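You operate a simulated robot arm through the tools that you are given. There is no shell and no other tool.

You are at the controls of a simulated robot arm. One attempt, no reset.

Task
Wipe the smears off both cabinet doors and the mirror.
Fine: use the purple cloth and, last, put it back where it lay; the doors stay shut. What is to be rubbed or washed off counts as gone when no trace of it is left.

Only the result counts: the job must be done as asked and must still hold three seconds after the hand-in. Knocking over, shifting, dropping, spilling or breaking anything else fails it. Flat cloth is picked up by pressing the open fingertips on it (5 to 10 N) and closing them slowly along it; thin cloth reads only 2 to 8 mm in the jaws.

Robot
A 7-joint arm with a two-finger parallel gripper, fixed in place. Base frame: the origin is on the floor under the middle of its stand, x ahead of it, y to its left, z up. Readings come in cm, degrees, newtons and seconds.
With the tool pointing down near the work surface it reaches from about 10 to 64 cm from the base axis. Its first joint turns from -66.0 to 66.0 degrees. Payload 1.57 kg.
The tool frame sits at the grasp point between the pads (the TCP): z along the fingers, y along the line on which they close. The tips reach 3 cm beyond it. Largest opening 8 cm; finger width 1.7, thickness 1.2; the body of the gripper, 4 by 8.2 cm, starts 8 cm behind the TCP.
Orientation is that of the tool frame in the base frame, as a unit quaternion [x, y, z, w]. With the fingers straight down and closing along the base's y, the tool's x points along the base's -x, its y along +y and its z along -z.

Tools
- The arm moves only by the tool move_arm. Its argument "moves" is a list of rows, each an object (a shift or turn left out is 0, a gripper value left out holds the last) with "hand": the finger opening in cm, from 0 to 8; "linear": the shift along the tool's x, y, z in cm, a list of three; "turn": the turn, a rotation vector about the tool's x, y, z in degrees, a list of three. In form: [{"hand": hand, "linear": [tx, ty, tz], "turn": [ax, ay, az]}, ...]. A call has 1 to 20 rows; each row is the pose to reach, as a shift and turn from the pose commanded when the call began, along the tool's axes at that moment. Rows are played at 5 a second. More than 5 cm and 8.6 degrees between two rows, or a gripper value outside its range, and nothing of the call is played. Where a pose cannot be reached the arm comes as near as it can. A force on the tool above 50 N (or 10 N above the force at the start of the call, whichever is more), or a blocked arm, ends the call early, and 0.2 s more pass. Each finger travels about 7.2 cm/s and halts on what it meets, pressing with about 43 N; the grip force reading is that of the motor and also rises with nothing between the fingers. The clock runs only during rows and for 0.2 s after the last one: add rows that repeat a pose to give the fingers time. The reply holds the time, the measured pose of the TCP, the force on the tool along the base axes, the opening and the grip force, in the units named above and with some noise, with the torque about the TCP (base axes, N m) and any sound that the robot's microphone picked up, and new pictures: "show" is both (left out), scene, wrist or none.
- Cameras (640 x 400 px; columns grow to the right, rows downward): "scene" is fixed at [6.76, 44.46, 142.55]; the picture's right is [-0.63, -0.78, 0.00], its down [-0.44, 0.35, -0.83] and it looks along [0.65, -0.52, -0.56] (base axes); focal length 268 px, centre (320, 200). "wrist" rides on the gripper at [7.2, -0.7, -12.2] in the tool frame; the picture's right is [0.09, 1.00, 0.00], its down [-0.84, 0.08, -0.54] and it looks along [-0.54, 0.05, 0.84] (tool axes); focal length 238 px, centre (320, 200). There is no depth. A picture from a camera that has moved, and an enlarged one, comes with that camera's place and axes in the base frame and with its lens.
- enlarge(camera, box): a new picture of the part [left, top, right, bottom] of that camera's present view, enlarged. The clock stands still meanwhile.
- hand_in(): hands the job in; it is judged then, once.

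Places have to be worked out from the pictures, the camera data and where the tool is seen. Open the gripper and draw the arm clear of the work before you hand the job in, unless the task says otherwise.

The tools are called after ">>>" by a JSON object that holds its "api" and its "payload". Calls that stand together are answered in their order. move_arm: Moves the arm, as the interface text tells. Its arguments: {"type":"object","properties":{"moves":{"type":"array"},"show":{"type":"string","enum":["both","scene","wrist","none"]}},"required":["moves"]} The other tools are called the same way: enlarge (camera, box) takes an enlarged picture of a part of a camera's view; hand_in () hands the job in.

At the start:

```text
clock: 0.0
tool_pos: [35.9, 2.43, 124.55]
tcp_rot: [0.0, 1.0, 0.0, 0.0]
ft_force: [0.1, -0.6, -0.6]
torque: [0.0, 0.01, 0.02]
opening: 8.0
grasp_force: 0.1
```

scene: 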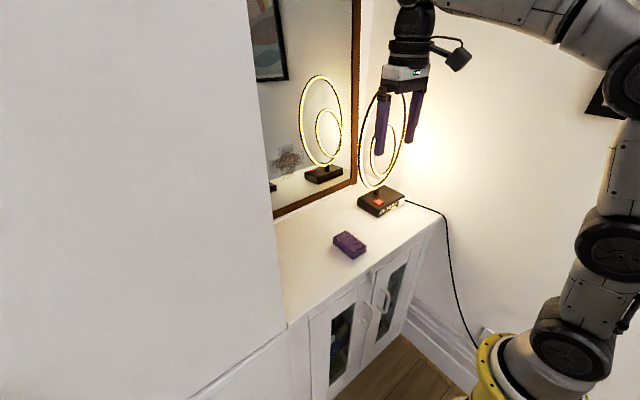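
wrist: 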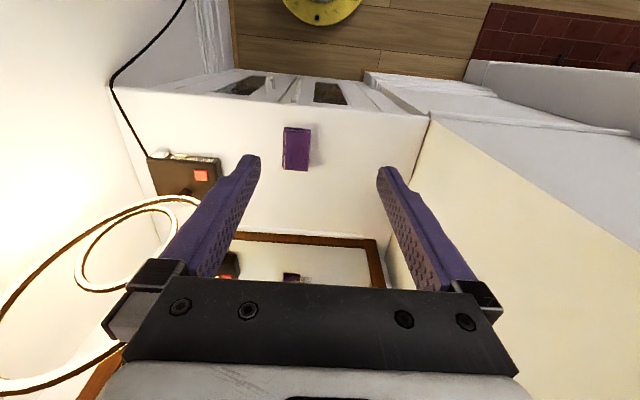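

The pictures show a purple folded cloth on a cabinet top, a mirror behind it with a dark smear, and two cabinet doors with glass panes below. I'll enlarge the key areas before moving.

>>> {"api": "enlarge", "payload": {"camera": "scene", "box": [270, 220, 450, 400]}}

>>> {"api": "enlarge", "payload": {"camera": "scene", "box": [240, 60, 440, 230]}}

>>> {"api": "enlarge", "payload": {"camera": "wrist", "box": [100, 60, 450, 290]}}

```text
2.22 times, centred on (360, 310) of scene
camera zoom: at [6.76, 44.46, 142.55], right [-0.63, -0.78, 0.0], down [-0.44, 0.35, -0.83], along [0.65, -0.52, -0.56], focal length 594 px, centre (231, -44)
```

zoom: 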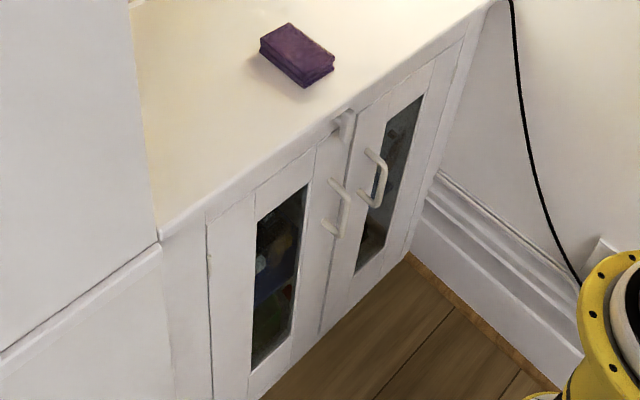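

```text
2.35 times, centred on (340, 145) of scene
camera zoom: at [6.76, 44.46, 142.55], right [-0.63, -0.78, 0.0], down [-0.44, 0.35, -0.83], along [0.65, -0.52, -0.56], focal length 629 px, centre (273, 329)
```

zoom: 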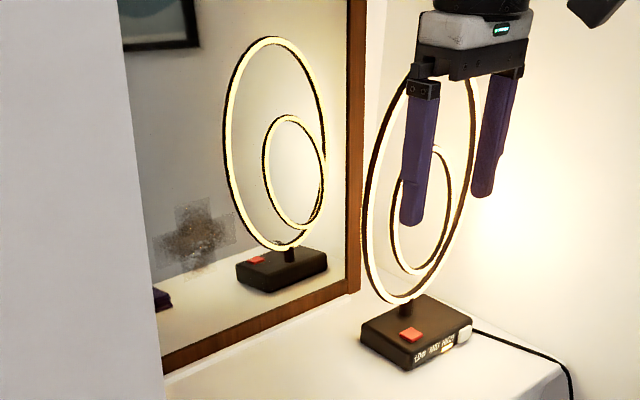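

```text
1.74 times, centred on (275, 175) of wrist
camera zoom: at [28.76, 1.86, 136.75], right [-0.09, 1.0, 0.0], down [0.84, 0.08, 0.54], along [0.54, 0.05, -0.84], focal length 414 px, centre (398, 244)
```

zoom: 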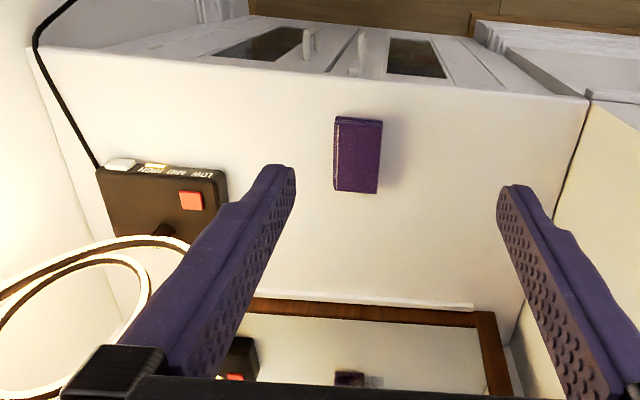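

The cloth looks like a folded pad on the cabinet top, near (49, -2, 84). The mirror stands upright at about x≈78, and the cabinet doors face the robot at about x≈40. I'll pull the hand back so the wrist camera can see the doors.

>>> {"api": "move_arm", "payload": {"moves": [{"hand": 8, "linear": [3, -0.4, 3]}, {"linear": [6, -0.8, 6]}, {"linear": [9, -1.2, 9]}, {"linear": [12, -1.6, 12]}, {"linear": [14, -2, 15]}, {"linear": [15.9, -2.4, 18]}, {"linear": [15.9, -2.4, 19.5]}]}}

```text
clock: 1.6
tool_pos: [20.08, 0.05, 105.06]
tcp_rot: [0.0, 1.0, 0.0, 0.0]
ft_force: [-0.2, -1.3, 0.8]
torque: [-0.03, 0.03, 0.02]
opening: 8.01
grasp_force: 0.1
camera wrist: at [12.9, -0.6, 117.26], right [-0.09, 1.0, 0.0], down [0.84, 0.08, 0.54], along [0.54, 0.05, -0.84], focal length 238 px, centre (320, 200)
```

scene: 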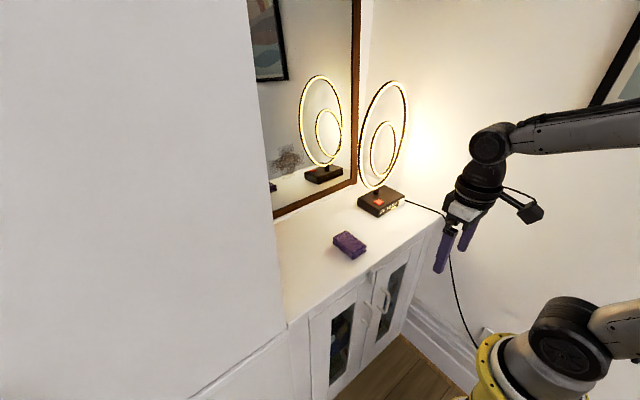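
wrist: 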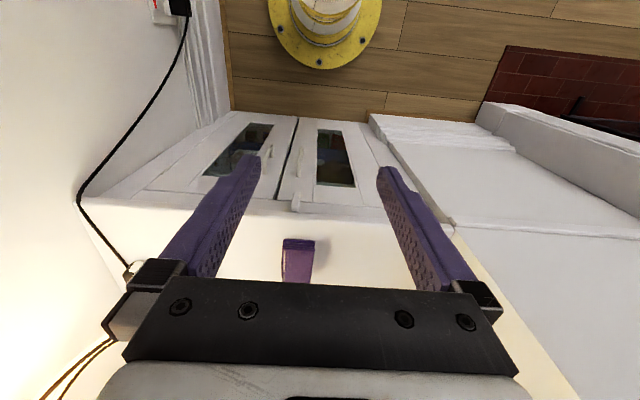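

The doors are now visible past the fingers. I'll enlarge that part to find the smears.

>>> {"api": "enlarge", "payload": {"camera": "wrist", "box": [130, 100, 290, 220]}}

>>> {"api": "enlarge", "payload": {"camera": "wrist", "box": [260, 100, 420, 220]}}

>>> {"api": "enlarge", "payload": {"camera": "scene", "box": [290, 250, 430, 400]}}

```text
3.33 times, centred on (210, 160) of wrist
camera zoom: at [12.9, -0.6, 117.26], right [-0.09, 1.0, 0.0], down [0.84, 0.08, 0.54], along [0.54, 0.05, -0.84], focal length 794 px, centre (687, 333)
```

zoom: 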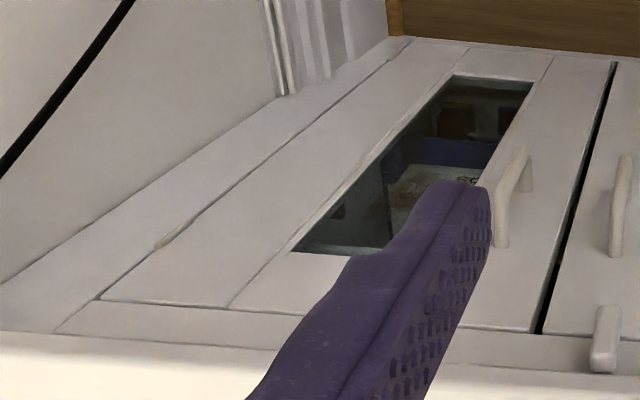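

```text
3.33 times, centred on (340, 160) of wrist
camera zoom: at [12.9, -0.6, 117.26], right [-0.09, 1.0, 0.0], down [0.84, 0.08, 0.54], along [0.54, 0.05, -0.84], focal length 794 px, centre (253, 333)
```

zoom: 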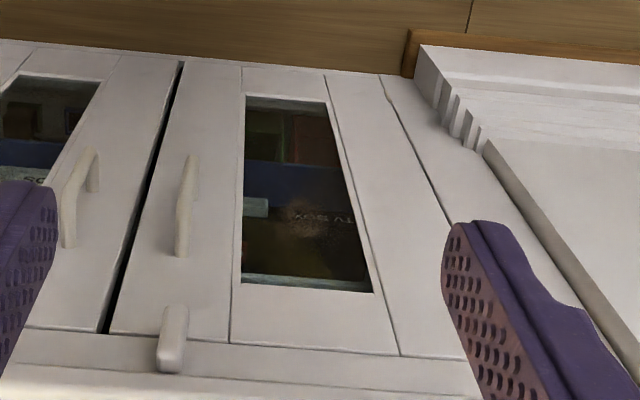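

```text
2.67 times, centred on (360, 325) of scene
camera zoom: at [6.76, 44.46, 142.55], right [-0.63, -0.78, 0.0], down [-0.44, 0.35, -0.83], along [0.65, -0.52, -0.56], focal length 713 px, centre (213, -133)
```

zoom: 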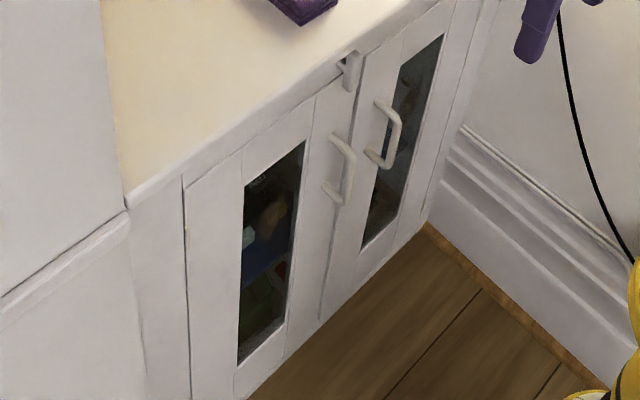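

The left door has a brownish smear on its glass near (40.5, 7, 56). The right door's glass is partly hidden behind a finger, so I'll shift the hand towards -y to see it.

>>> {"api": "move_arm", "payload": {"moves": [{"linear": [0, -4.5, 0]}, {"linear": [0, -9, 0]}, {"linear": [0, -13.5, 0]}, {"linear": [0, -17, 0]}, {"linear": [0, -17, 0]}]}}

>>> {"api": "enlarge", "payload": {"camera": "wrist", "box": [200, 80, 420, 230]}}

```text
clock: 2.8
tool_pos: [19.93, -17.17, 104.83]
tcp_rot: [0.0, 1.0, 0.0, 0.001]
ft_force: [-0.2, 0.5, 0.0]
torque: [0.01, -0.02, 0.02]
opening: 8.02
grasp_force: 0.0
camera wrist: at [12.75, -17.8, 117.08], right [-0.09, 1.0, 0.0], down [0.84, 0.08, 0.54], along [0.54, 0.05, -0.84], focal length 238 px, centre (320, 200)
```

scene: 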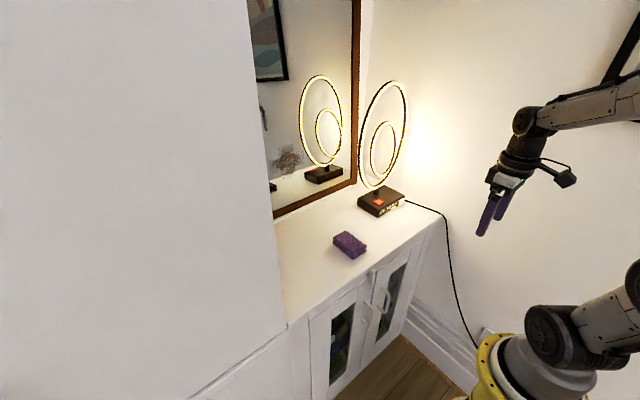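
wrist: 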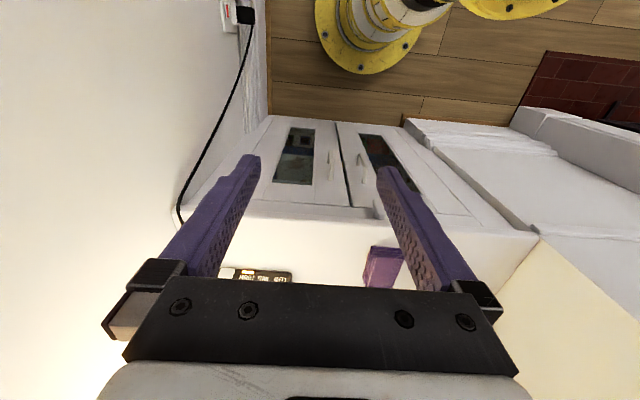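

```text
2.67 times, centred on (310, 155) of wrist
camera zoom: at [12.75, -17.8, 117.08], right [-0.09, 1.0, 0.0], down [0.84, 0.08, 0.54], along [0.54, 0.05, -0.84], focal length 636 px, centre (347, 320)
```

zoom: 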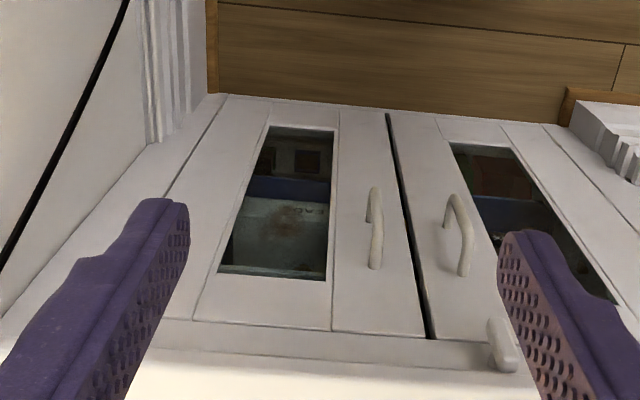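

The right door's smear is a faint brown patch on its glass near (40.5, -22, 57). Now I'll move above the cloth for a closer look at its size and how it lies.

>>> {"api": "move_arm", "payload": {"moves": [{"linear": [-3, 2, 0]}, {"linear": [-6.5, 4, 0]}, {"linear": [-10, 6, 0]}, {"linear": [-13.5, 8, 0]}, {"linear": [-17, 10, 0]}, {"linear": [-20.5, 12, 0]}, {"linear": [-23.5, 14, 1]}, {"linear": [-25.5, 15.5, 2]}, {"linear": [-25.5, 15.5, 2]}]}}

>>> {"api": "enlarge", "payload": {"camera": "wrist", "box": [220, 80, 420, 280]}}

```text
clock: 4.8
tool_pos: [45.67, -1.44, 103.13]
tcp_rot: [0.0, 1.0, 0.0, 0.0]
ft_force: [-1.0, -0.9, 0.2]
torque: [0.05, -0.01, -0.02]
opening: 8.01
grasp_force: 0.1
camera wrist: at [38.47, -2.06, 115.3], right [-0.09, 1.0, 0.0], down [0.84, 0.08, 0.54], along [0.54, 0.05, -0.84], focal length 238 px, centre (320, 200)
```

scene: 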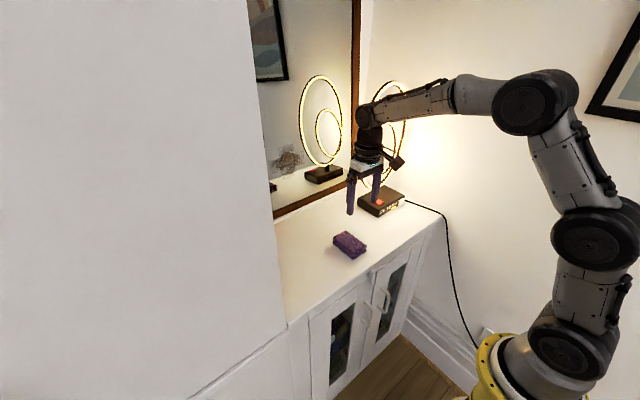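
wrist: 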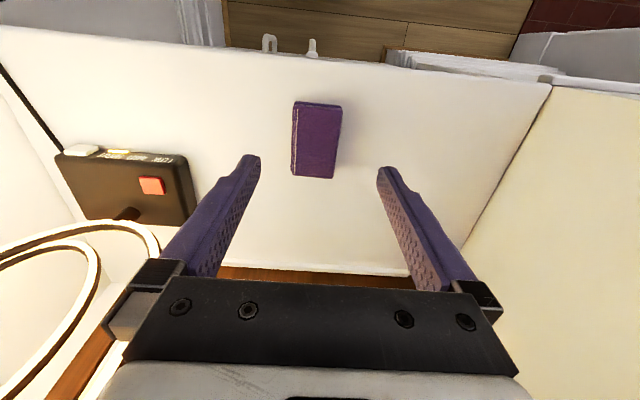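

```text
2.00 times, centred on (320, 180) of wrist
camera zoom: at [38.47, -2.06, 115.3], right [-0.09, 1.0, 0.0], down [0.84, 0.08, 0.54], along [0.54, 0.05, -0.84], focal length 477 px, centre (320, 240)
```

zoom: 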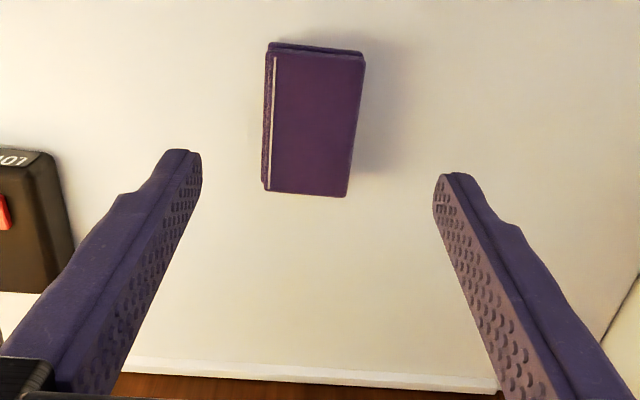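

I'll enlarge the scene camera's view of the cloth to triangulate its height and edges more precisely, and look at the mirror smear again.

>>> {"api": "enlarge", "payload": {"camera": "scene", "box": [320, 220, 384, 268]}}

>>> {"api": "enlarge", "payload": {"camera": "scene", "box": [250, 130, 346, 210]}}

>>> {"api": "enlarge", "payload": {"camera": "scene", "box": [340, 70, 460, 230]}}

```text
8.33 times, centred on (352, 244) of scene
camera zoom: at [6.76, 44.46, 142.55], right [-0.63, -0.78, 0.0], down [-0.44, 0.35, -0.83], along [0.65, -0.52, -0.56], focal length 2229 px, centre (53, -167)
```

zoom: 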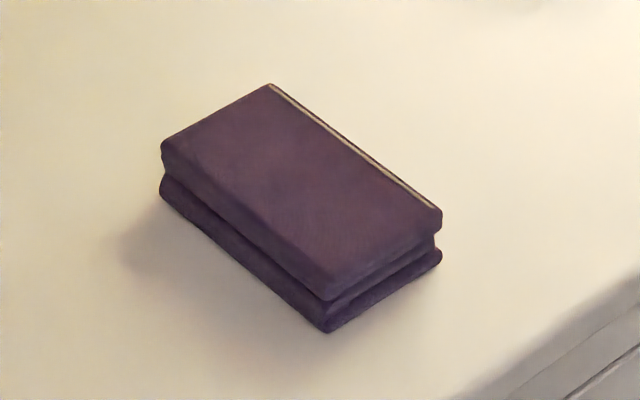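

```text
5.00 times, centred on (298, 170) of scene
camera zoom: at [6.76, 44.46, 142.55], right [-0.63, -0.78, 0.0], down [-0.44, 0.35, -0.83], along [0.65, -0.52, -0.56], focal length 1337 px, centre (430, 350)
```

zoom: 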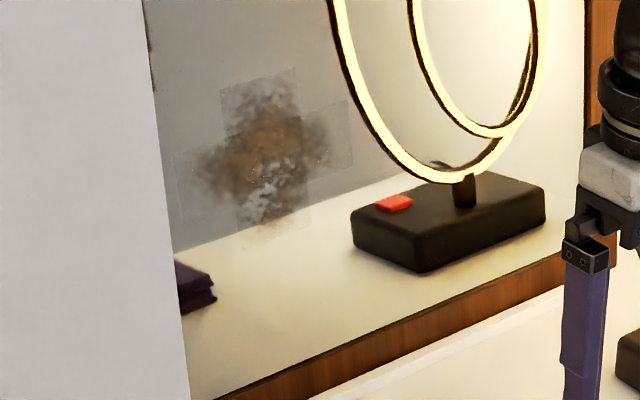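

```text
2.50 times, centred on (400, 150) of scene
camera zoom: at [6.76, 44.46, 142.55], right [-0.63, -0.78, 0.0], down [-0.44, 0.35, -0.83], along [0.65, -0.52, -0.56], focal length 669 px, centre (120, 325)
```

zoom: 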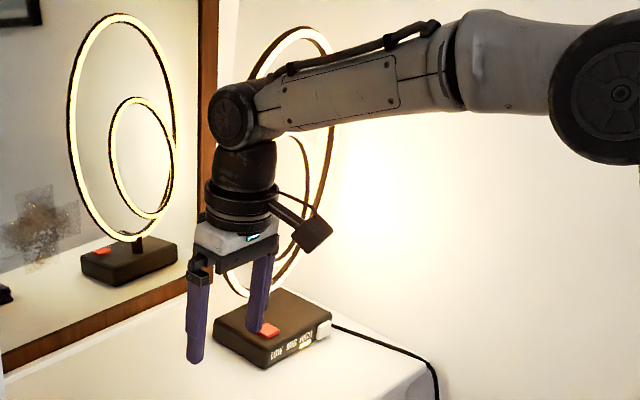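

The pad lies at about x 45–54, y -4.3–1.4, with its top at z≈85 on a surface at z≈82.4, so it fits crosswise in the open jaws. I'll come down over it and stop with the tips just above the pad to check alignment.

>>> {"api": "move_arm", "payload": {"moves": [{"hand": 8, "linear": [-2.75, 0, 2]}, {"linear": [-2.75, 0, 5]}, {"linear": [-2.75, 0, 8]}, {"linear": [-2.75, 0, 11]}, {"linear": [-2.75, 0, 13]}, {"linear": [-2.75, 0, 13]}]}}

>>> {"api": "enlarge", "payload": {"camera": "wrist", "box": [220, 60, 420, 260]}}

>>> {"api": "enlarge", "payload": {"camera": "scene", "box": [310, 190, 400, 270]}}

```text
clock: 6.2
tool_pos: [48.41, -1.48, 90.01]
tcp_rot: [0.0, 1.0, 0.0, 0.0]
ft_force: [0.2, 0.4, -0.7]
torque: [0.02, -0.02, 0.0]
opening: 8.0
grasp_force: 0.0
camera wrist: at [41.24, -2.17, 102.26], right [-0.09, 1.0, 0.0], down [0.84, 0.08, 0.54], along [0.54, 0.05, -0.84], focal length 238 px, centre (320, 200)
```

scene: 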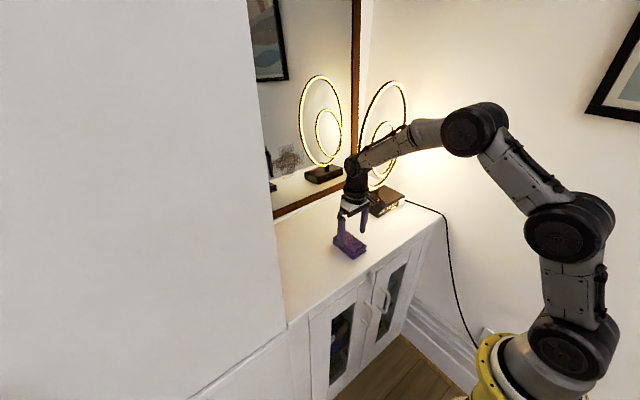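
wrist: 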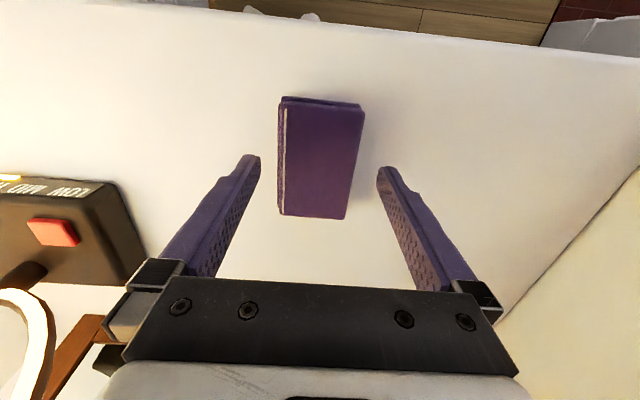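

```text
2.00 times, centred on (320, 160) of wrist
camera zoom: at [41.24, -2.17, 102.26], right [-0.09, 1.0, 0.0], down [0.84, 0.08, 0.54], along [0.54, 0.05, -0.84], focal length 477 px, centre (320, 280)
```

zoom: 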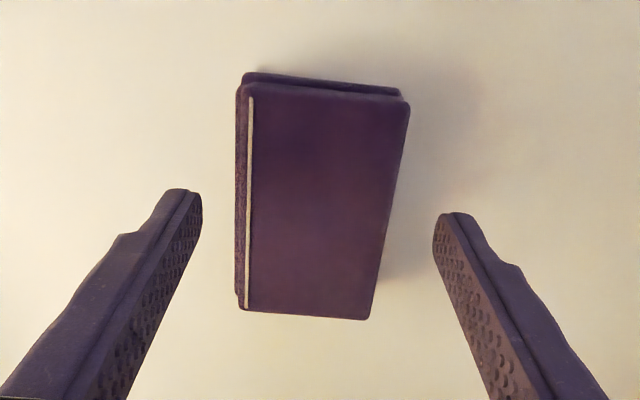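

```text
5.00 times, centred on (355, 230) of scene
camera zoom: at [6.76, 44.46, 142.55], right [-0.63, -0.78, 0.0], down [-0.44, 0.35, -0.83], along [0.65, -0.52, -0.56], focal length 1337 px, centre (145, 50)
```

zoom: 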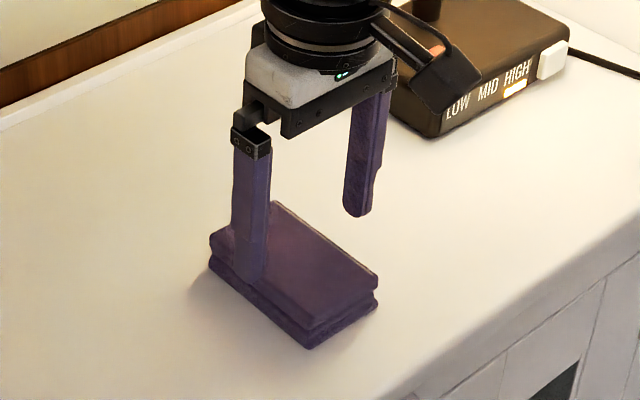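

The fingers straddle the pad evenly: its centre is near (49.4, -1.5) and the tool is at y=-1.5. I'll lower until the tips are about half a centimetre above the surface, then check the force before closing.

>>> {"api": "move_arm", "payload": {"moves": [{"hand": 8, "linear": [0, 0, 1.5]}, {"linear": [0, 0, 3]}, {"linear": [0, 0, 4]}, {"linear": [0, 0, 4]}]}}

>>> {"api": "enlarge", "payload": {"camera": "scene", "box": [320, 210, 384, 268]}}

```text
clock: 7.2
tool_pos: [48.31, -1.5, 85.89]
tcp_rot: [0.0, 1.0, 0.0, -0.001]
ft_force: [-0.6, 0.4, 0.2]
torque: [-0.02, 0.02, 0.02]
opening: 8.01
grasp_force: 0.0
camera wrist: at [41.11, -2.02, 98.18], right [-0.09, 1.0, 0.0], down [0.84, 0.08, 0.54], along [0.54, 0.05, -0.84], focal length 238 px, centre (320, 200)
```

scene: 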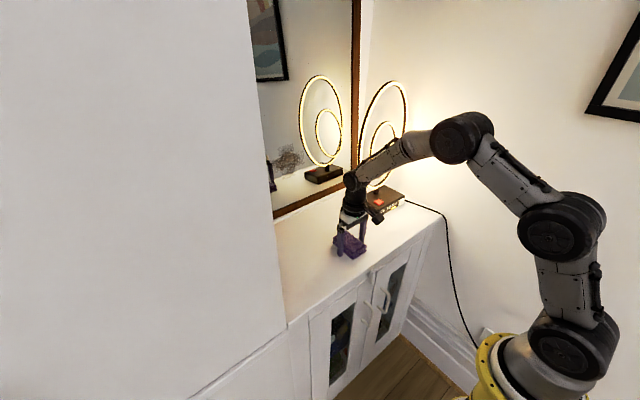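
wrist: 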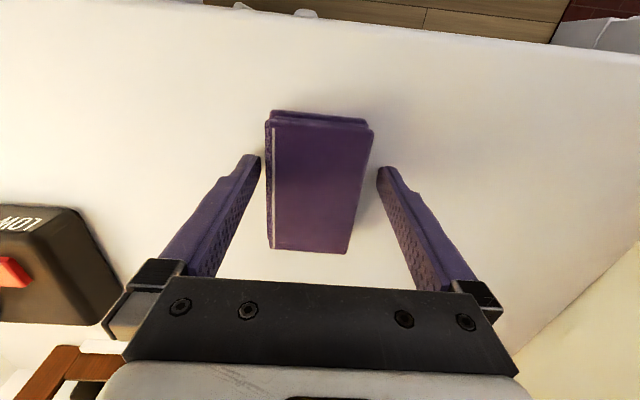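

```text
6.90 times, centred on (352, 239) of scene
camera zoom: at [6.76, 44.46, 142.55], right [-0.63, -0.78, 0.0], down [-0.44, 0.35, -0.83], along [0.65, -0.52, -0.56], focal length 1844 px, centre (99, -69)
```

zoom: 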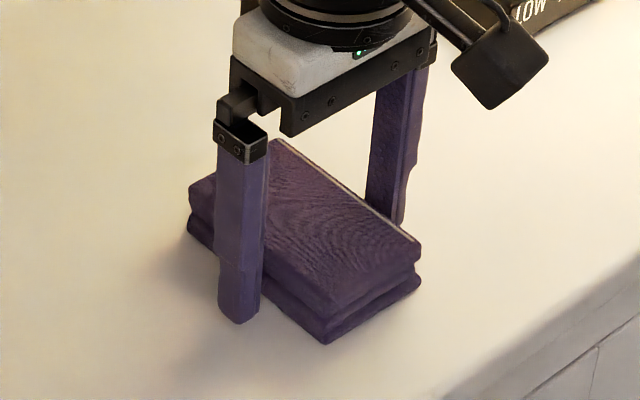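

No contact with the table, and the fingers flank the pad. I'll close slowly on it.

>>> {"api": "move_arm", "payload": {"moves": [{"hand": 7.2}, {"hand": 6.6}, {"hand": 6.1}, {"hand": 5.7}, {"hand": 5.3}, {"hand": 4.9}, {"hand": 4.5}, {"hand": 4.5}], "show": "wrist"}}

>>> {"api": "enlarge", "payload": {"camera": "scene", "box": [320, 210, 384, 268]}}

```text
clock: 9.0
tool_pos: [48.35, -1.56, 86.04]
tcp_rot: [0.0, 1.0, 0.0, 0.0]
ft_force: [0.7, 0.4, -0.5]
torque: [-0.02, 0.02, 0.0]
opening: 6.08
grasp_force: 43.3
camera wrist: at [41.12, -2.02, 98.21], right [-0.09, 1.0, 0.0], down [0.84, 0.08, 0.54], along [0.54, 0.05, -0.84], focal length 238 px, centre (320, 200)
```

wrist: 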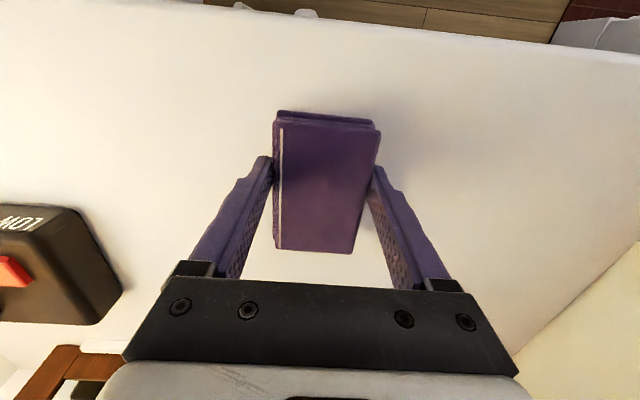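

```text
6.90 times, centred on (352, 239) of scene
camera zoom: at [6.76, 44.46, 142.55], right [-0.63, -0.78, 0.0], down [-0.44, 0.35, -0.83], along [0.65, -0.52, -0.56], focal length 1844 px, centre (99, -69)
```

zoom: 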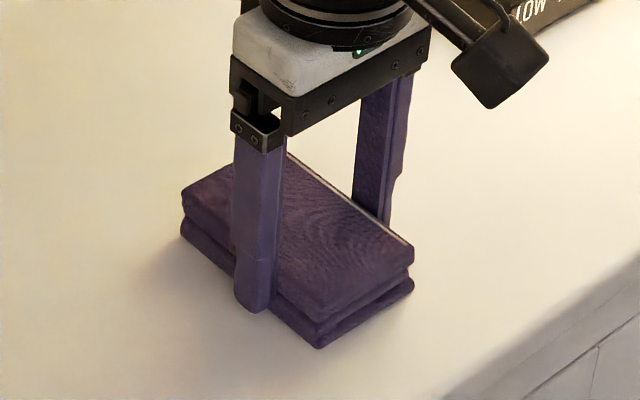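

The pad is gripped (opening 6.1 cm, 43 N) and shifted about 0.35 cm towards +y as the jaws closed, which I'll correct when putting it back. Now I'll lift it straight up and check the hold.

>>> {"api": "move_arm", "payload": {"moves": [{"hand": 4.5, "linear": [0, 0, -1]}, {"linear": [0, 0, -3]}, {"linear": [0, 0, -7]}, {"linear": [0, 0, -11]}, {"linear": [0, 0, -15]}, {"linear": [0, 0, -19]}, {"linear": [0, 0, -21]}, {"linear": [0, 0, -21]}]}}

```text
clock: 10.8
tool_pos: [48.3, -1.35, 107.14]
tcp_rot: [0.0, 1.0, 0.0, 0.0]
ft_force: [-0.1, -0.1, -1.4]
torque: [0.01, 0.0, 0.01]
opening: 6.08
grasp_force: 43.1
camera wrist: at [41.18, -2.1, 119.34], right [-0.09, 1.0, 0.0], down [0.84, 0.08, 0.54], along [0.54, 0.05, -0.84], focal length 238 px, centre (320, 200)
```

scene: 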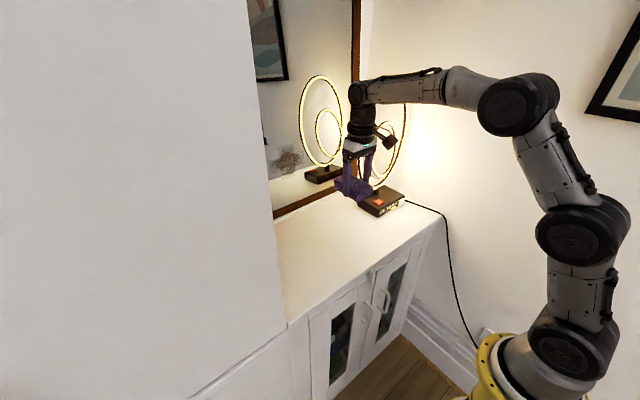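
wrist: 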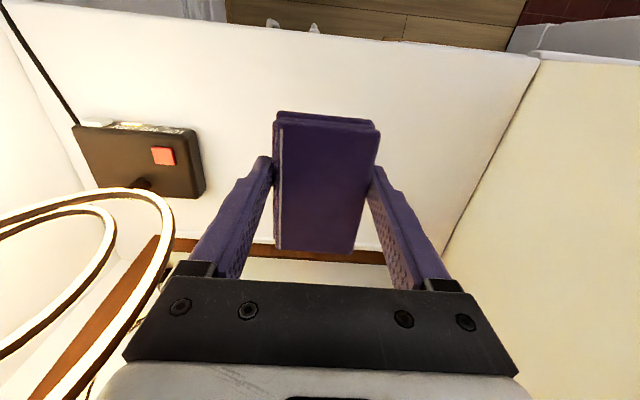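

The pad holds firmly. Now I'll tilt the tool forward in stages so the pad's underside will face the mirror.

>>> {"api": "move_arm", "payload": {"moves": [{"turn": [0, -7.5, 0]}, {"turn": [0, -15, 0]}, {"turn": [0, -22.5, 0]}, {"turn": [0, -30, 0]}, {"turn": [0, -37.5, 0]}, {"turn": [0, -45, 0]}, {"turn": [0, -52.5, 0]}, {"turn": [0, -60, 0]}, {"turn": [0, -60, 0]}]}}

```text
clock: 12.8
tool_pos: [48.3, -1.43, 107.2]
tcp_rot: [0.001, 0.865, -0.001, 0.502]
ft_force: [-0.4, -0.4, -0.8]
torque: [0.0, -0.01, -0.02]
opening: 6.09
grasp_force: 43.1
camera wrist: at [34.18, -2.05, 107.0], right [-0.05, 1.0, -0.08], down [-0.05, 0.08, 1.0], along [1.0, 0.05, 0.05], focal length 238 px, centre (320, 200)
```

scene: 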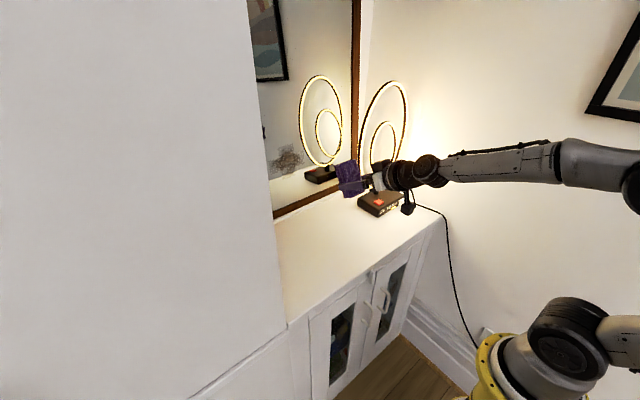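
wrist: 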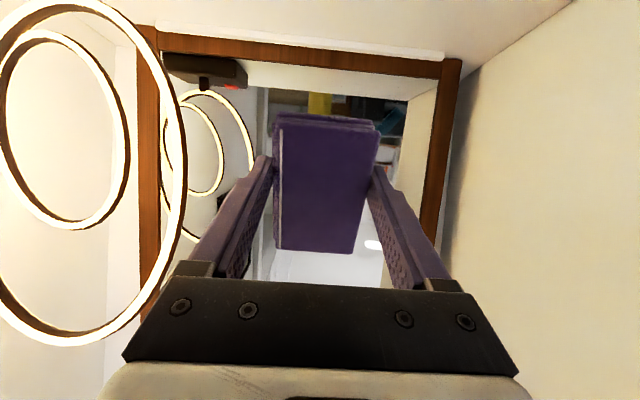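

The pose is reached and the mirror is visible ahead, frame posts on either side. I'll finish the tilt to horizontal.

>>> {"api": "move_arm", "payload": {"moves": [{"turn": [0, -7.5, 0]}, {"turn": [0, -15, 0]}, {"turn": [0, -22.5, 0]}, {"turn": [0, -30, 0]}, {"turn": [0, -30, 0]}]}}

>>> {"api": "enlarge", "payload": {"camera": "scene", "box": [250, 100, 442, 220]}}

```text
clock: 14.0
tool_pos: [48.22, -0.59, 106.78]
tcp_rot: [-0.01, 0.838, 0.015, 0.545]
ft_force: [-0.2, -1.0, -0.5]
torque: [-0.01, 0.06, -0.03]
opening: 6.07
grasp_force: 43.0
out of reach, approached as far as the arm can: row 1, 2, 3, 4, 5
camera wrist: at [34.21, -1.71, 105.23], right [-0.07, 1.0, -0.07], down [-0.16, 0.06, 0.99], along [0.98, 0.08, 0.15], focal length 238 px, centre (320, 200)
```

scene: 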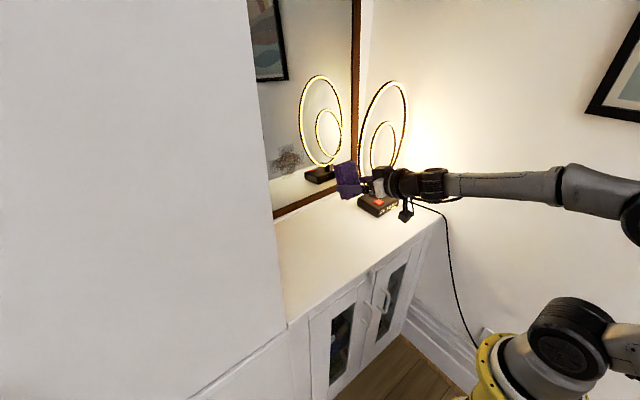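
wrist: 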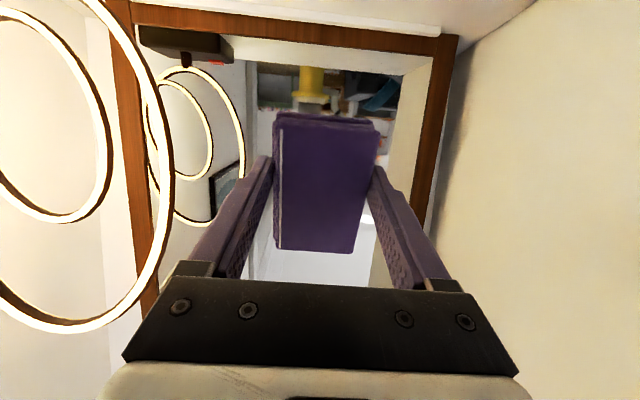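

```text
3.33 times, centred on (346, 160) of scene
camera zoom: at [6.76, 44.46, 142.55], right [-0.63, -0.78, 0.0], down [-0.44, 0.35, -0.83], along [0.65, -0.52, -0.56], focal length 892 px, centre (233, 333)
```

zoom: 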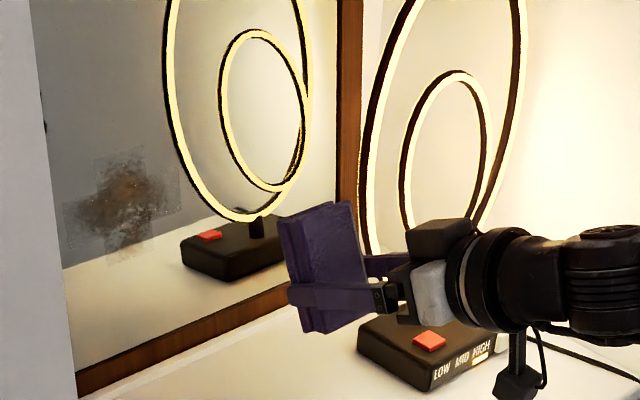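

The wrist hits a limit at this distance (tilt 66° only), since the arm is folded close. Farther out the forearm can lie flatter, so I'll move forward 10 cm along the tool and see how the orientation goes.

>>> {"api": "move_arm", "payload": {"moves": [{"linear": [0, 0, 3]}, {"linear": [0, 0, 6]}, {"linear": [0, 0, 9]}, {"linear": [0, 0, 10]}, {"linear": [0, 0, 10]}]}}

```text
clock: 15.2
tool_pos: [57.25, -0.22, 102.81]
tcp_rot: [-0.01, 0.838, 0.016, 0.545]
ft_force: [-0.6, -0.3, -0.8]
torque: [0.03, 0.03, 0.0]
opening: 6.07
grasp_force: 43.2
camera wrist: at [43.33, -1.35, 101.24], right [-0.07, 1.0, -0.07], down [-0.16, 0.06, 0.99], along [0.98, 0.08, 0.15], focal length 238 px, centre (320, 200)
```

scene: 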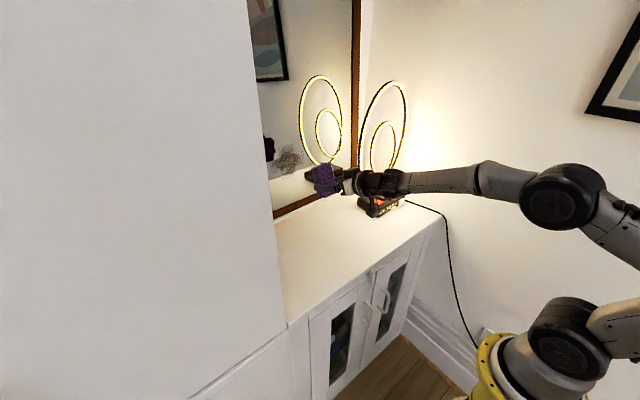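
wrist: 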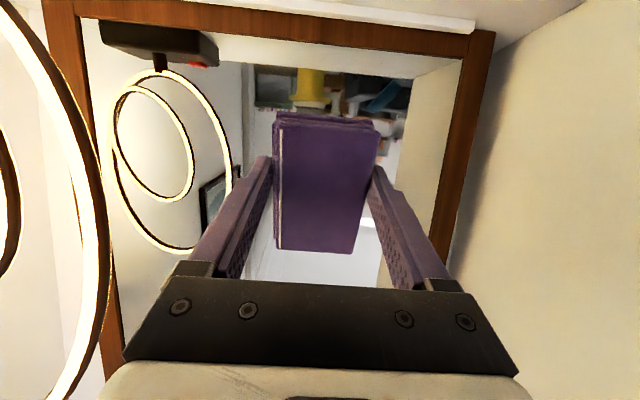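

The commanded pose follows the achieved one, good. I'll continue forward by 5 cm while completing the tilt to horizontal and levelling the small roll error.

>>> {"api": "move_arm", "payload": {"moves": [{"linear": [-0.5, 0, 1.15], "turn": [0.53, -6, -0.12]}, {"linear": [-1.0, 0, 2.3], "turn": [1.06, -12, -0.25]}, {"linear": [-1.5, 0, 3.45], "turn": [1.59, -18, -0.37]}, {"linear": [-2.03, 0, 4.57], "turn": [2.12, -23.9, -0.5]}, {"linear": [-2.03, 0, 4.57], "turn": [2.12, -23.9, -0.5]}]}}

```text
clock: 16.4
tool_pos: [61.19, -5.2, 102.18]
tcp_rot: [-0.012, 0.709, 0.01, 0.705]
ft_force: [-0.5, -0.1, -0.6]
torque: [-0.03, -0.03, 0.02]
opening: 6.06
grasp_force: 43.3
out of reach, approached as far as the arm can: row 2, 3, 4, 5
camera wrist: at [49.03, -6.26, 95.23], right [-0.03, 1.0, -0.09], down [-0.54, 0.06, 0.84], along [0.84, 0.08, 0.53], focal length 238 px, centre (320, 200)
```

scene: 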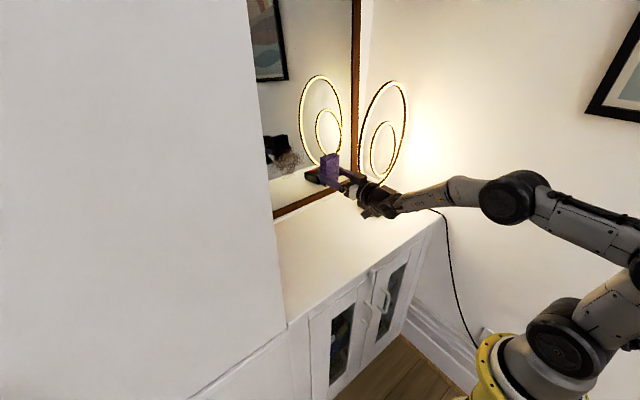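
wrist: 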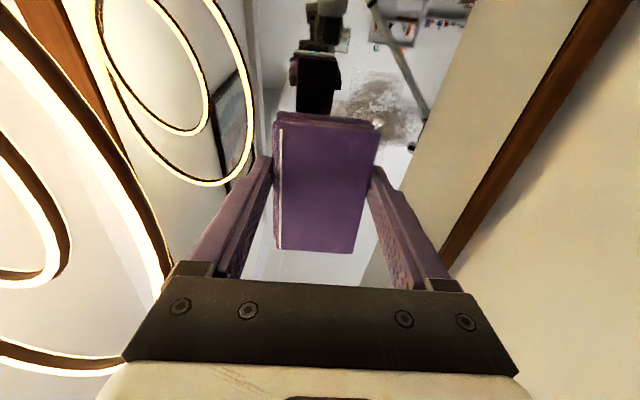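

The tool is now horizontal but drifted to (61, -5, 102). The smear is visible in the wrist view near y≈2, z≈97–108 on the mirror. I'll shift left and forward to see whether the arm can hold this orientation there.

>>> {"api": "move_arm", "payload": {"moves": [{"linear": [0, 1.5, 1]}, {"linear": [0, 3, 2]}, {"linear": [0, 4.5, 3]}, {"linear": [0, 6, 4]}, {"linear": [0, 6, 4]}]}}

```text
clock: 17.6
tool_pos: [63.41, -5.16, 101.51]
tcp_rot: [-0.013, 0.711, 0.012, 0.703]
ft_force: [0.1, 0.6, -0.1]
torque: [0.02, 0.01, 0.03]
opening: 6.1
grasp_force: 42.3
out of reach, approached as far as the arm can: row 1, 2, 3, 4, 5
camera wrist: at [51.11, -6.18, 94.51], right [-0.03, 1.0, -0.09], down [-0.54, 0.06, 0.84], along [0.84, 0.08, 0.53], focal length 238 px, centre (320, 200)
```

scene: 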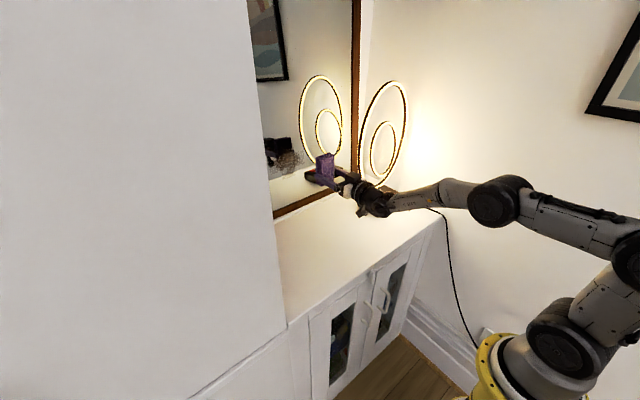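
wrist: 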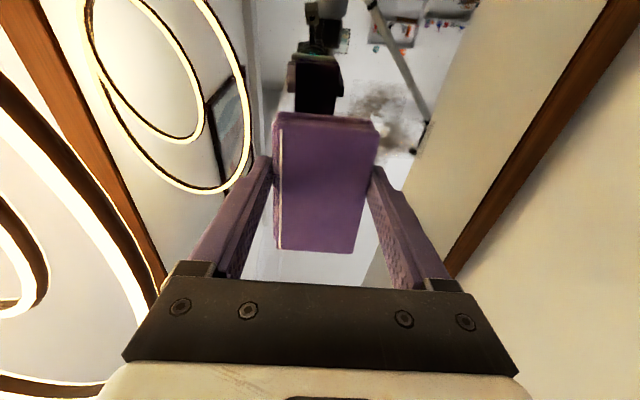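

The arm is stuck near a straight-wrist limit at this orientation. I'll ease the tilt back to about 65°, bring it back to y≈0, and approach the mirror from there, where the forearm will have more room.

>>> {"api": "move_arm", "payload": {"moves": [{"linear": [-0.6, 1.3, 0], "turn": [0.5, 6.1, 0.13]}, {"linear": [-1.2, 2.6, 0], "turn": [1.0, 12.2, 0.26]}, {"linear": [-1.9, 3.9, 0], "turn": [1.5, 18.2, 0.4]}, {"linear": [-2.5, 5.2, 0], "turn": [1.97, 24.3, 0.53]}, {"linear": [-2.5, 5.2, 0], "turn": [1.97, 24.3, 0.53]}]}}

```text
clock: 18.8
tool_pos: [63.46, 0.42, 104.04]
tcp_rot: [0.015, 0.84, -0.009, 0.542]
ft_force: [-0.2, 0.1, -0.9]
torque: [0.01, -0.01, 0.02]
opening: 6.07
grasp_force: 42.9
out of reach, approached as far as the arm can: row 1, 2, 3
camera wrist: at [49.3, 0.23, 102.65], right [0.0, 1.0, -0.08], down [-0.14, 0.08, 0.99], along [0.99, 0.01, 0.14], focal length 238 px, centre (320, 200)
```

scene: 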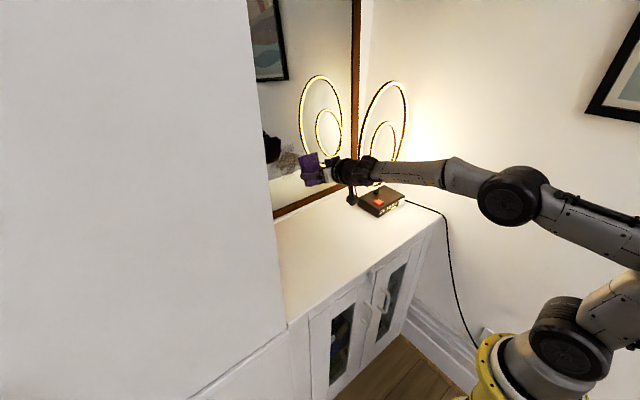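
wrist: 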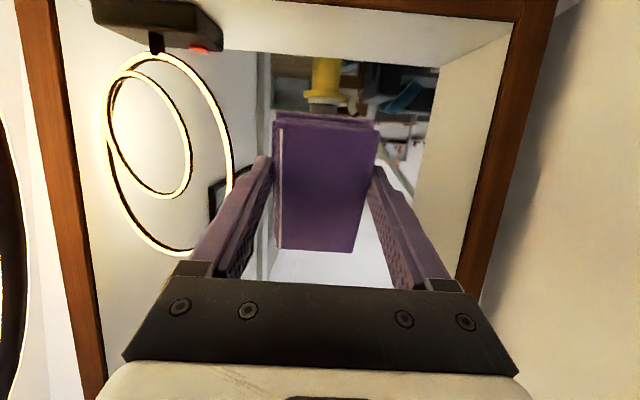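

Good: it's at (63.5, 0.4, 104) with a 65° tilt, and the mirror lies at roughly x≈75–78. I'll go 4 cm further forward while easing the tilt to 75° and straightening the small yaw, watching for contact.

>>> {"api": "move_arm", "payload": {"moves": [{"linear": [-0.42, 0, 0.9], "turn": [-0.46, -2.3, -0.18]}, {"linear": [-0.85, 0, 1.8], "turn": [-0.93, -4.7, -0.36]}, {"linear": [-1.27, 0, 2.7], "turn": [-1.4, -7.0, -0.55]}, {"linear": [-1.69, 0, 3.62], "turn": [-1.86, -9.34, -0.73]}, {"linear": [-1.69, 0, 3.62], "turn": [-1.86, -9.34, -0.73]}]}}

>>> {"api": "enlarge", "payload": {"camera": "scene", "box": [250, 110, 410, 220]}}

```text
clock: 20.0
tool_pos: [66.49, -0.39, 104.25]
tcp_rot: [0.011, 0.804, -0.012, 0.595]
ft_force: [0.1, 0.5, 0.1]
torque: [-0.02, 0.05, -0.03]
opening: 6.08
grasp_force: 43.3
out of reach, approached as far as the arm can: row 3, 4, 5
camera wrist: at [52.7, -0.64, 100.97], right [0.0, 1.0, -0.09], down [-0.27, 0.09, 0.96], along [0.96, 0.02, 0.27], focal length 238 px, centre (320, 200)
```

scene: 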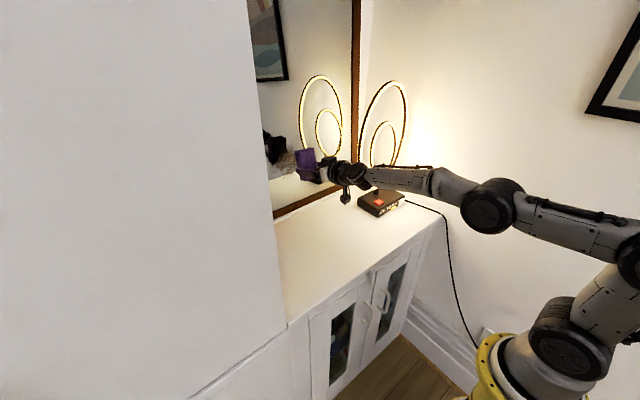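
wrist: 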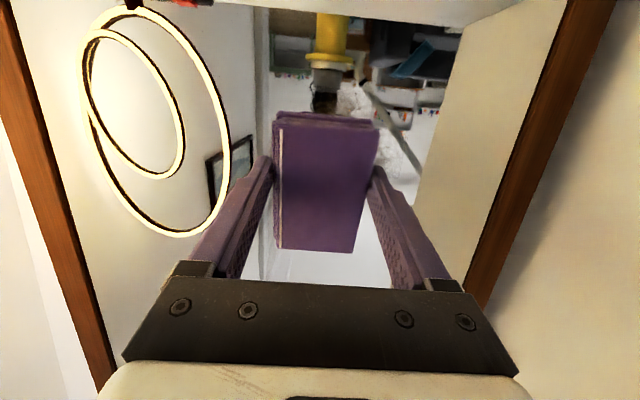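

```text
3.64 times, centred on (330, 165) of scene
camera zoom: at [6.76, 44.46, 142.55], right [-0.63, -0.78, 0.0], down [-0.44, 0.35, -0.83], along [0.65, -0.52, -0.56], focal length 973 px, centre (284, 327)
```

zoom: 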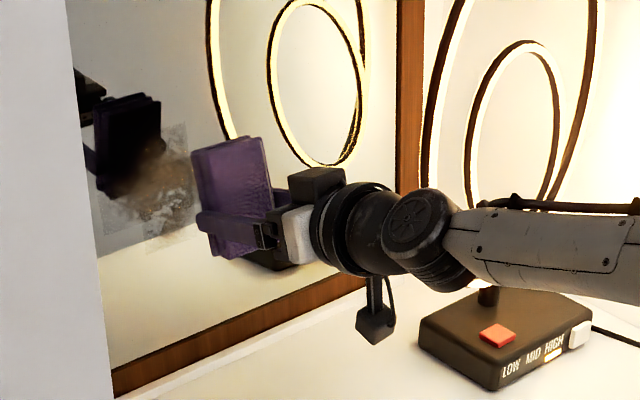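

The pad's reflection puts the mirror surface at about x≈77, so the pad's upper edge is still some 5 cm short. I'll advance 3.5 cm, centre on the smear in y, and try for an 80° tilt.

>>> {"api": "move_arm", "payload": {"moves": [{"linear": [0.22, 0.4, 1.0], "turn": [-0.5, -1.8, 0]}, {"linear": [0.45, 0.8, 2.0], "turn": [-1.0, -3.5, 0]}, {"linear": [0.67, 1.2, 3.0], "turn": [-1.5, -5.2, 0]}, {"linear": [0.89, 1.5, 3.93], "turn": [-1.87, -7, -0.08]}, {"linear": [0.89, 1.5, 3.93], "turn": [-1.87, -7, -0.08]}]}}

>>> {"api": "enlarge", "payload": {"camera": "scene", "box": [250, 110, 410, 220]}}

```text
clock: 21.2
tool_pos: [70.06, 1.08, 102.22]
tcp_rot: [-0.011, 0.755, 0.013, 0.656]
ft_force: [0.6, 0.4, -0.1]
torque: [0.03, 0.02, -0.01]
opening: 6.08
grasp_force: 43.3
out of reach, approached as far as the arm can: row 1, 2
camera wrist: at [57.06, 0.06, 96.86], right [-0.04, 1.0, -0.09], down [-0.42, 0.06, 0.9], along [0.91, 0.08, 0.42], focal length 238 px, centre (320, 200)
```

scene: 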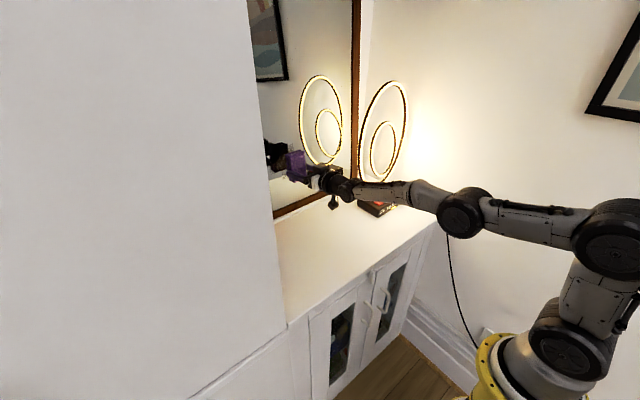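
wrist: 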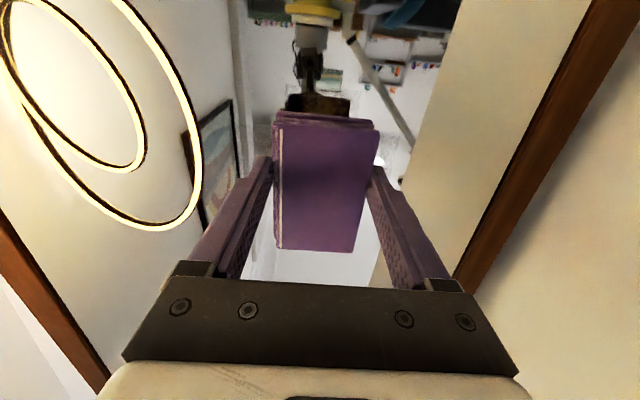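

```text
3.64 times, centred on (330, 165) of scene
camera zoom: at [6.76, 44.46, 142.55], right [-0.63, -0.78, 0.0], down [-0.44, 0.35, -0.83], along [0.65, -0.52, -0.56], focal length 973 px, centre (284, 327)
```

zoom: 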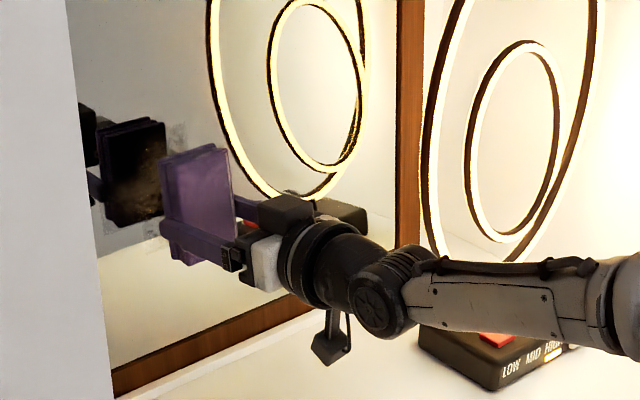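

At (70, 1, 102) the tilt is now 82° and reachable. I'll finish turning to 90° so the pad faces the mirror flat, moving forward just 1 cm.

>>> {"api": "move_arm", "payload": {"moves": [{"linear": [-0.05, 0, 0.3], "turn": [0.65, -2.7, 0]}, {"linear": [-0.1, 0, 0.6], "turn": [1.3, -5.4, 0]}, {"linear": [-0.14, 0, 1.0], "turn": [1.95, -8, -0.16]}, {"linear": [-0.14, 0, 1.0], "turn": [1.95, -8, -0.16]}]}}

>>> {"api": "enlarge", "payload": {"camera": "scene", "box": [250, 110, 410, 220]}}

```text
clock: 22.2
tool_pos: [71.03, 1.13, 102.37]
tcp_rot: [0.001, 0.707, -0.002, 0.707]
ft_force: [-0.4, -0.1, -0.6]
torque: [-0.02, 0.01, -0.04]
opening: 6.07
grasp_force: 43.0
camera wrist: at [58.89, 0.52, 95.07], right [0.0, 1.0, -0.09], down [-0.54, 0.08, 0.84], along [0.84, 0.05, 0.54], focal length 238 px, centre (320, 200)
```

scene: 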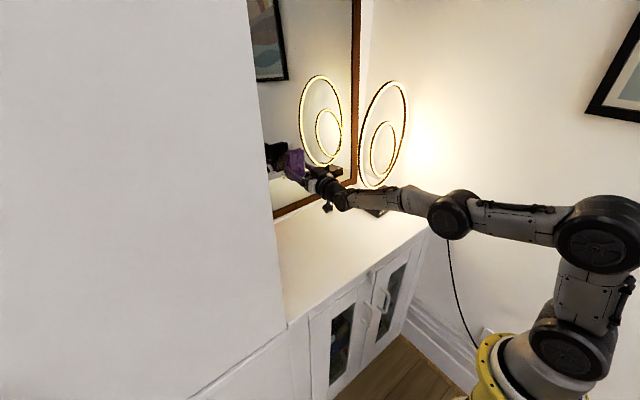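
wrist: 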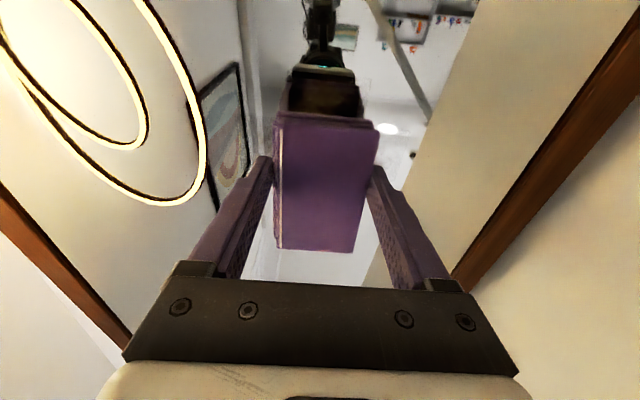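

```text
3.64 times, centred on (330, 165) of scene
camera zoom: at [6.76, 44.46, 142.55], right [-0.63, -0.78, 0.0], down [-0.44, 0.35, -0.83], along [0.65, -0.52, -0.56], focal length 973 px, centre (284, 327)
```

zoom: 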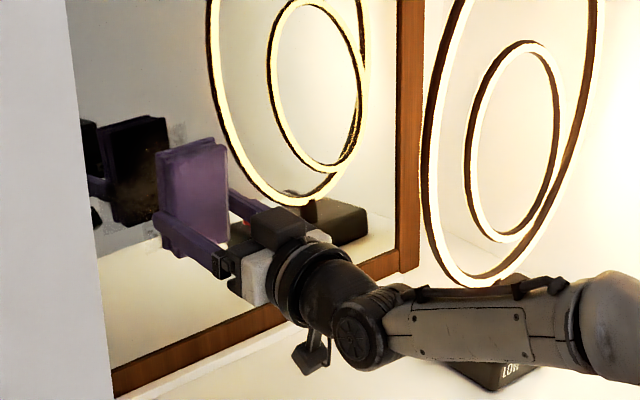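

The tool is exactly horizontal now and the pad face is about 2–3 cm from the mirror. I'll creep forward in small steps and watch the force.

>>> {"api": "move_arm", "payload": {"moves": [{"linear": [0, 0, 0.4]}, {"linear": [0, 0, 0.8]}, {"linear": [0, 0, 1.2]}], "show": "none"}}

>>> {"api": "enlarge", "payload": {"camera": "scene", "box": [260, 130, 340, 190]}}

```text
clock: 23.0
tool_pos: [72.31, 1.0, 102.1]
tcp_rot: [0.002, 0.707, -0.001, 0.707]
ft_force: [0.8, -0.4, -1.2]
torque: [0.02, 0.03, 0.0]
opening: 6.06
grasp_force: 43.0
```

```text
6.67 times, centred on (300, 160) of scene
camera zoom: at [6.76, 44.46, 142.55], right [-0.63, -0.78, 0.0], down [-0.44, 0.35, -0.83], along [0.65, -0.52, -0.56], focal length 1783 px, centre (453, 467)
```

zoom: 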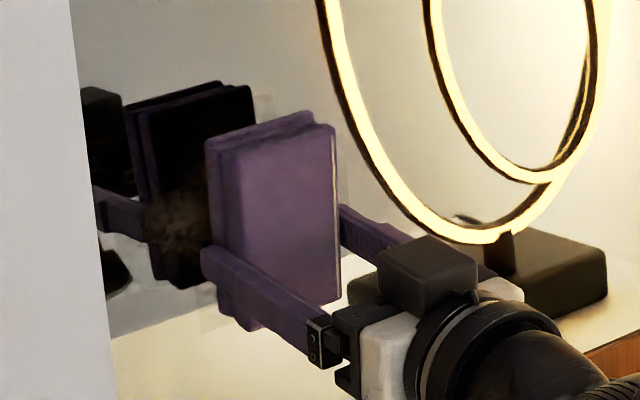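

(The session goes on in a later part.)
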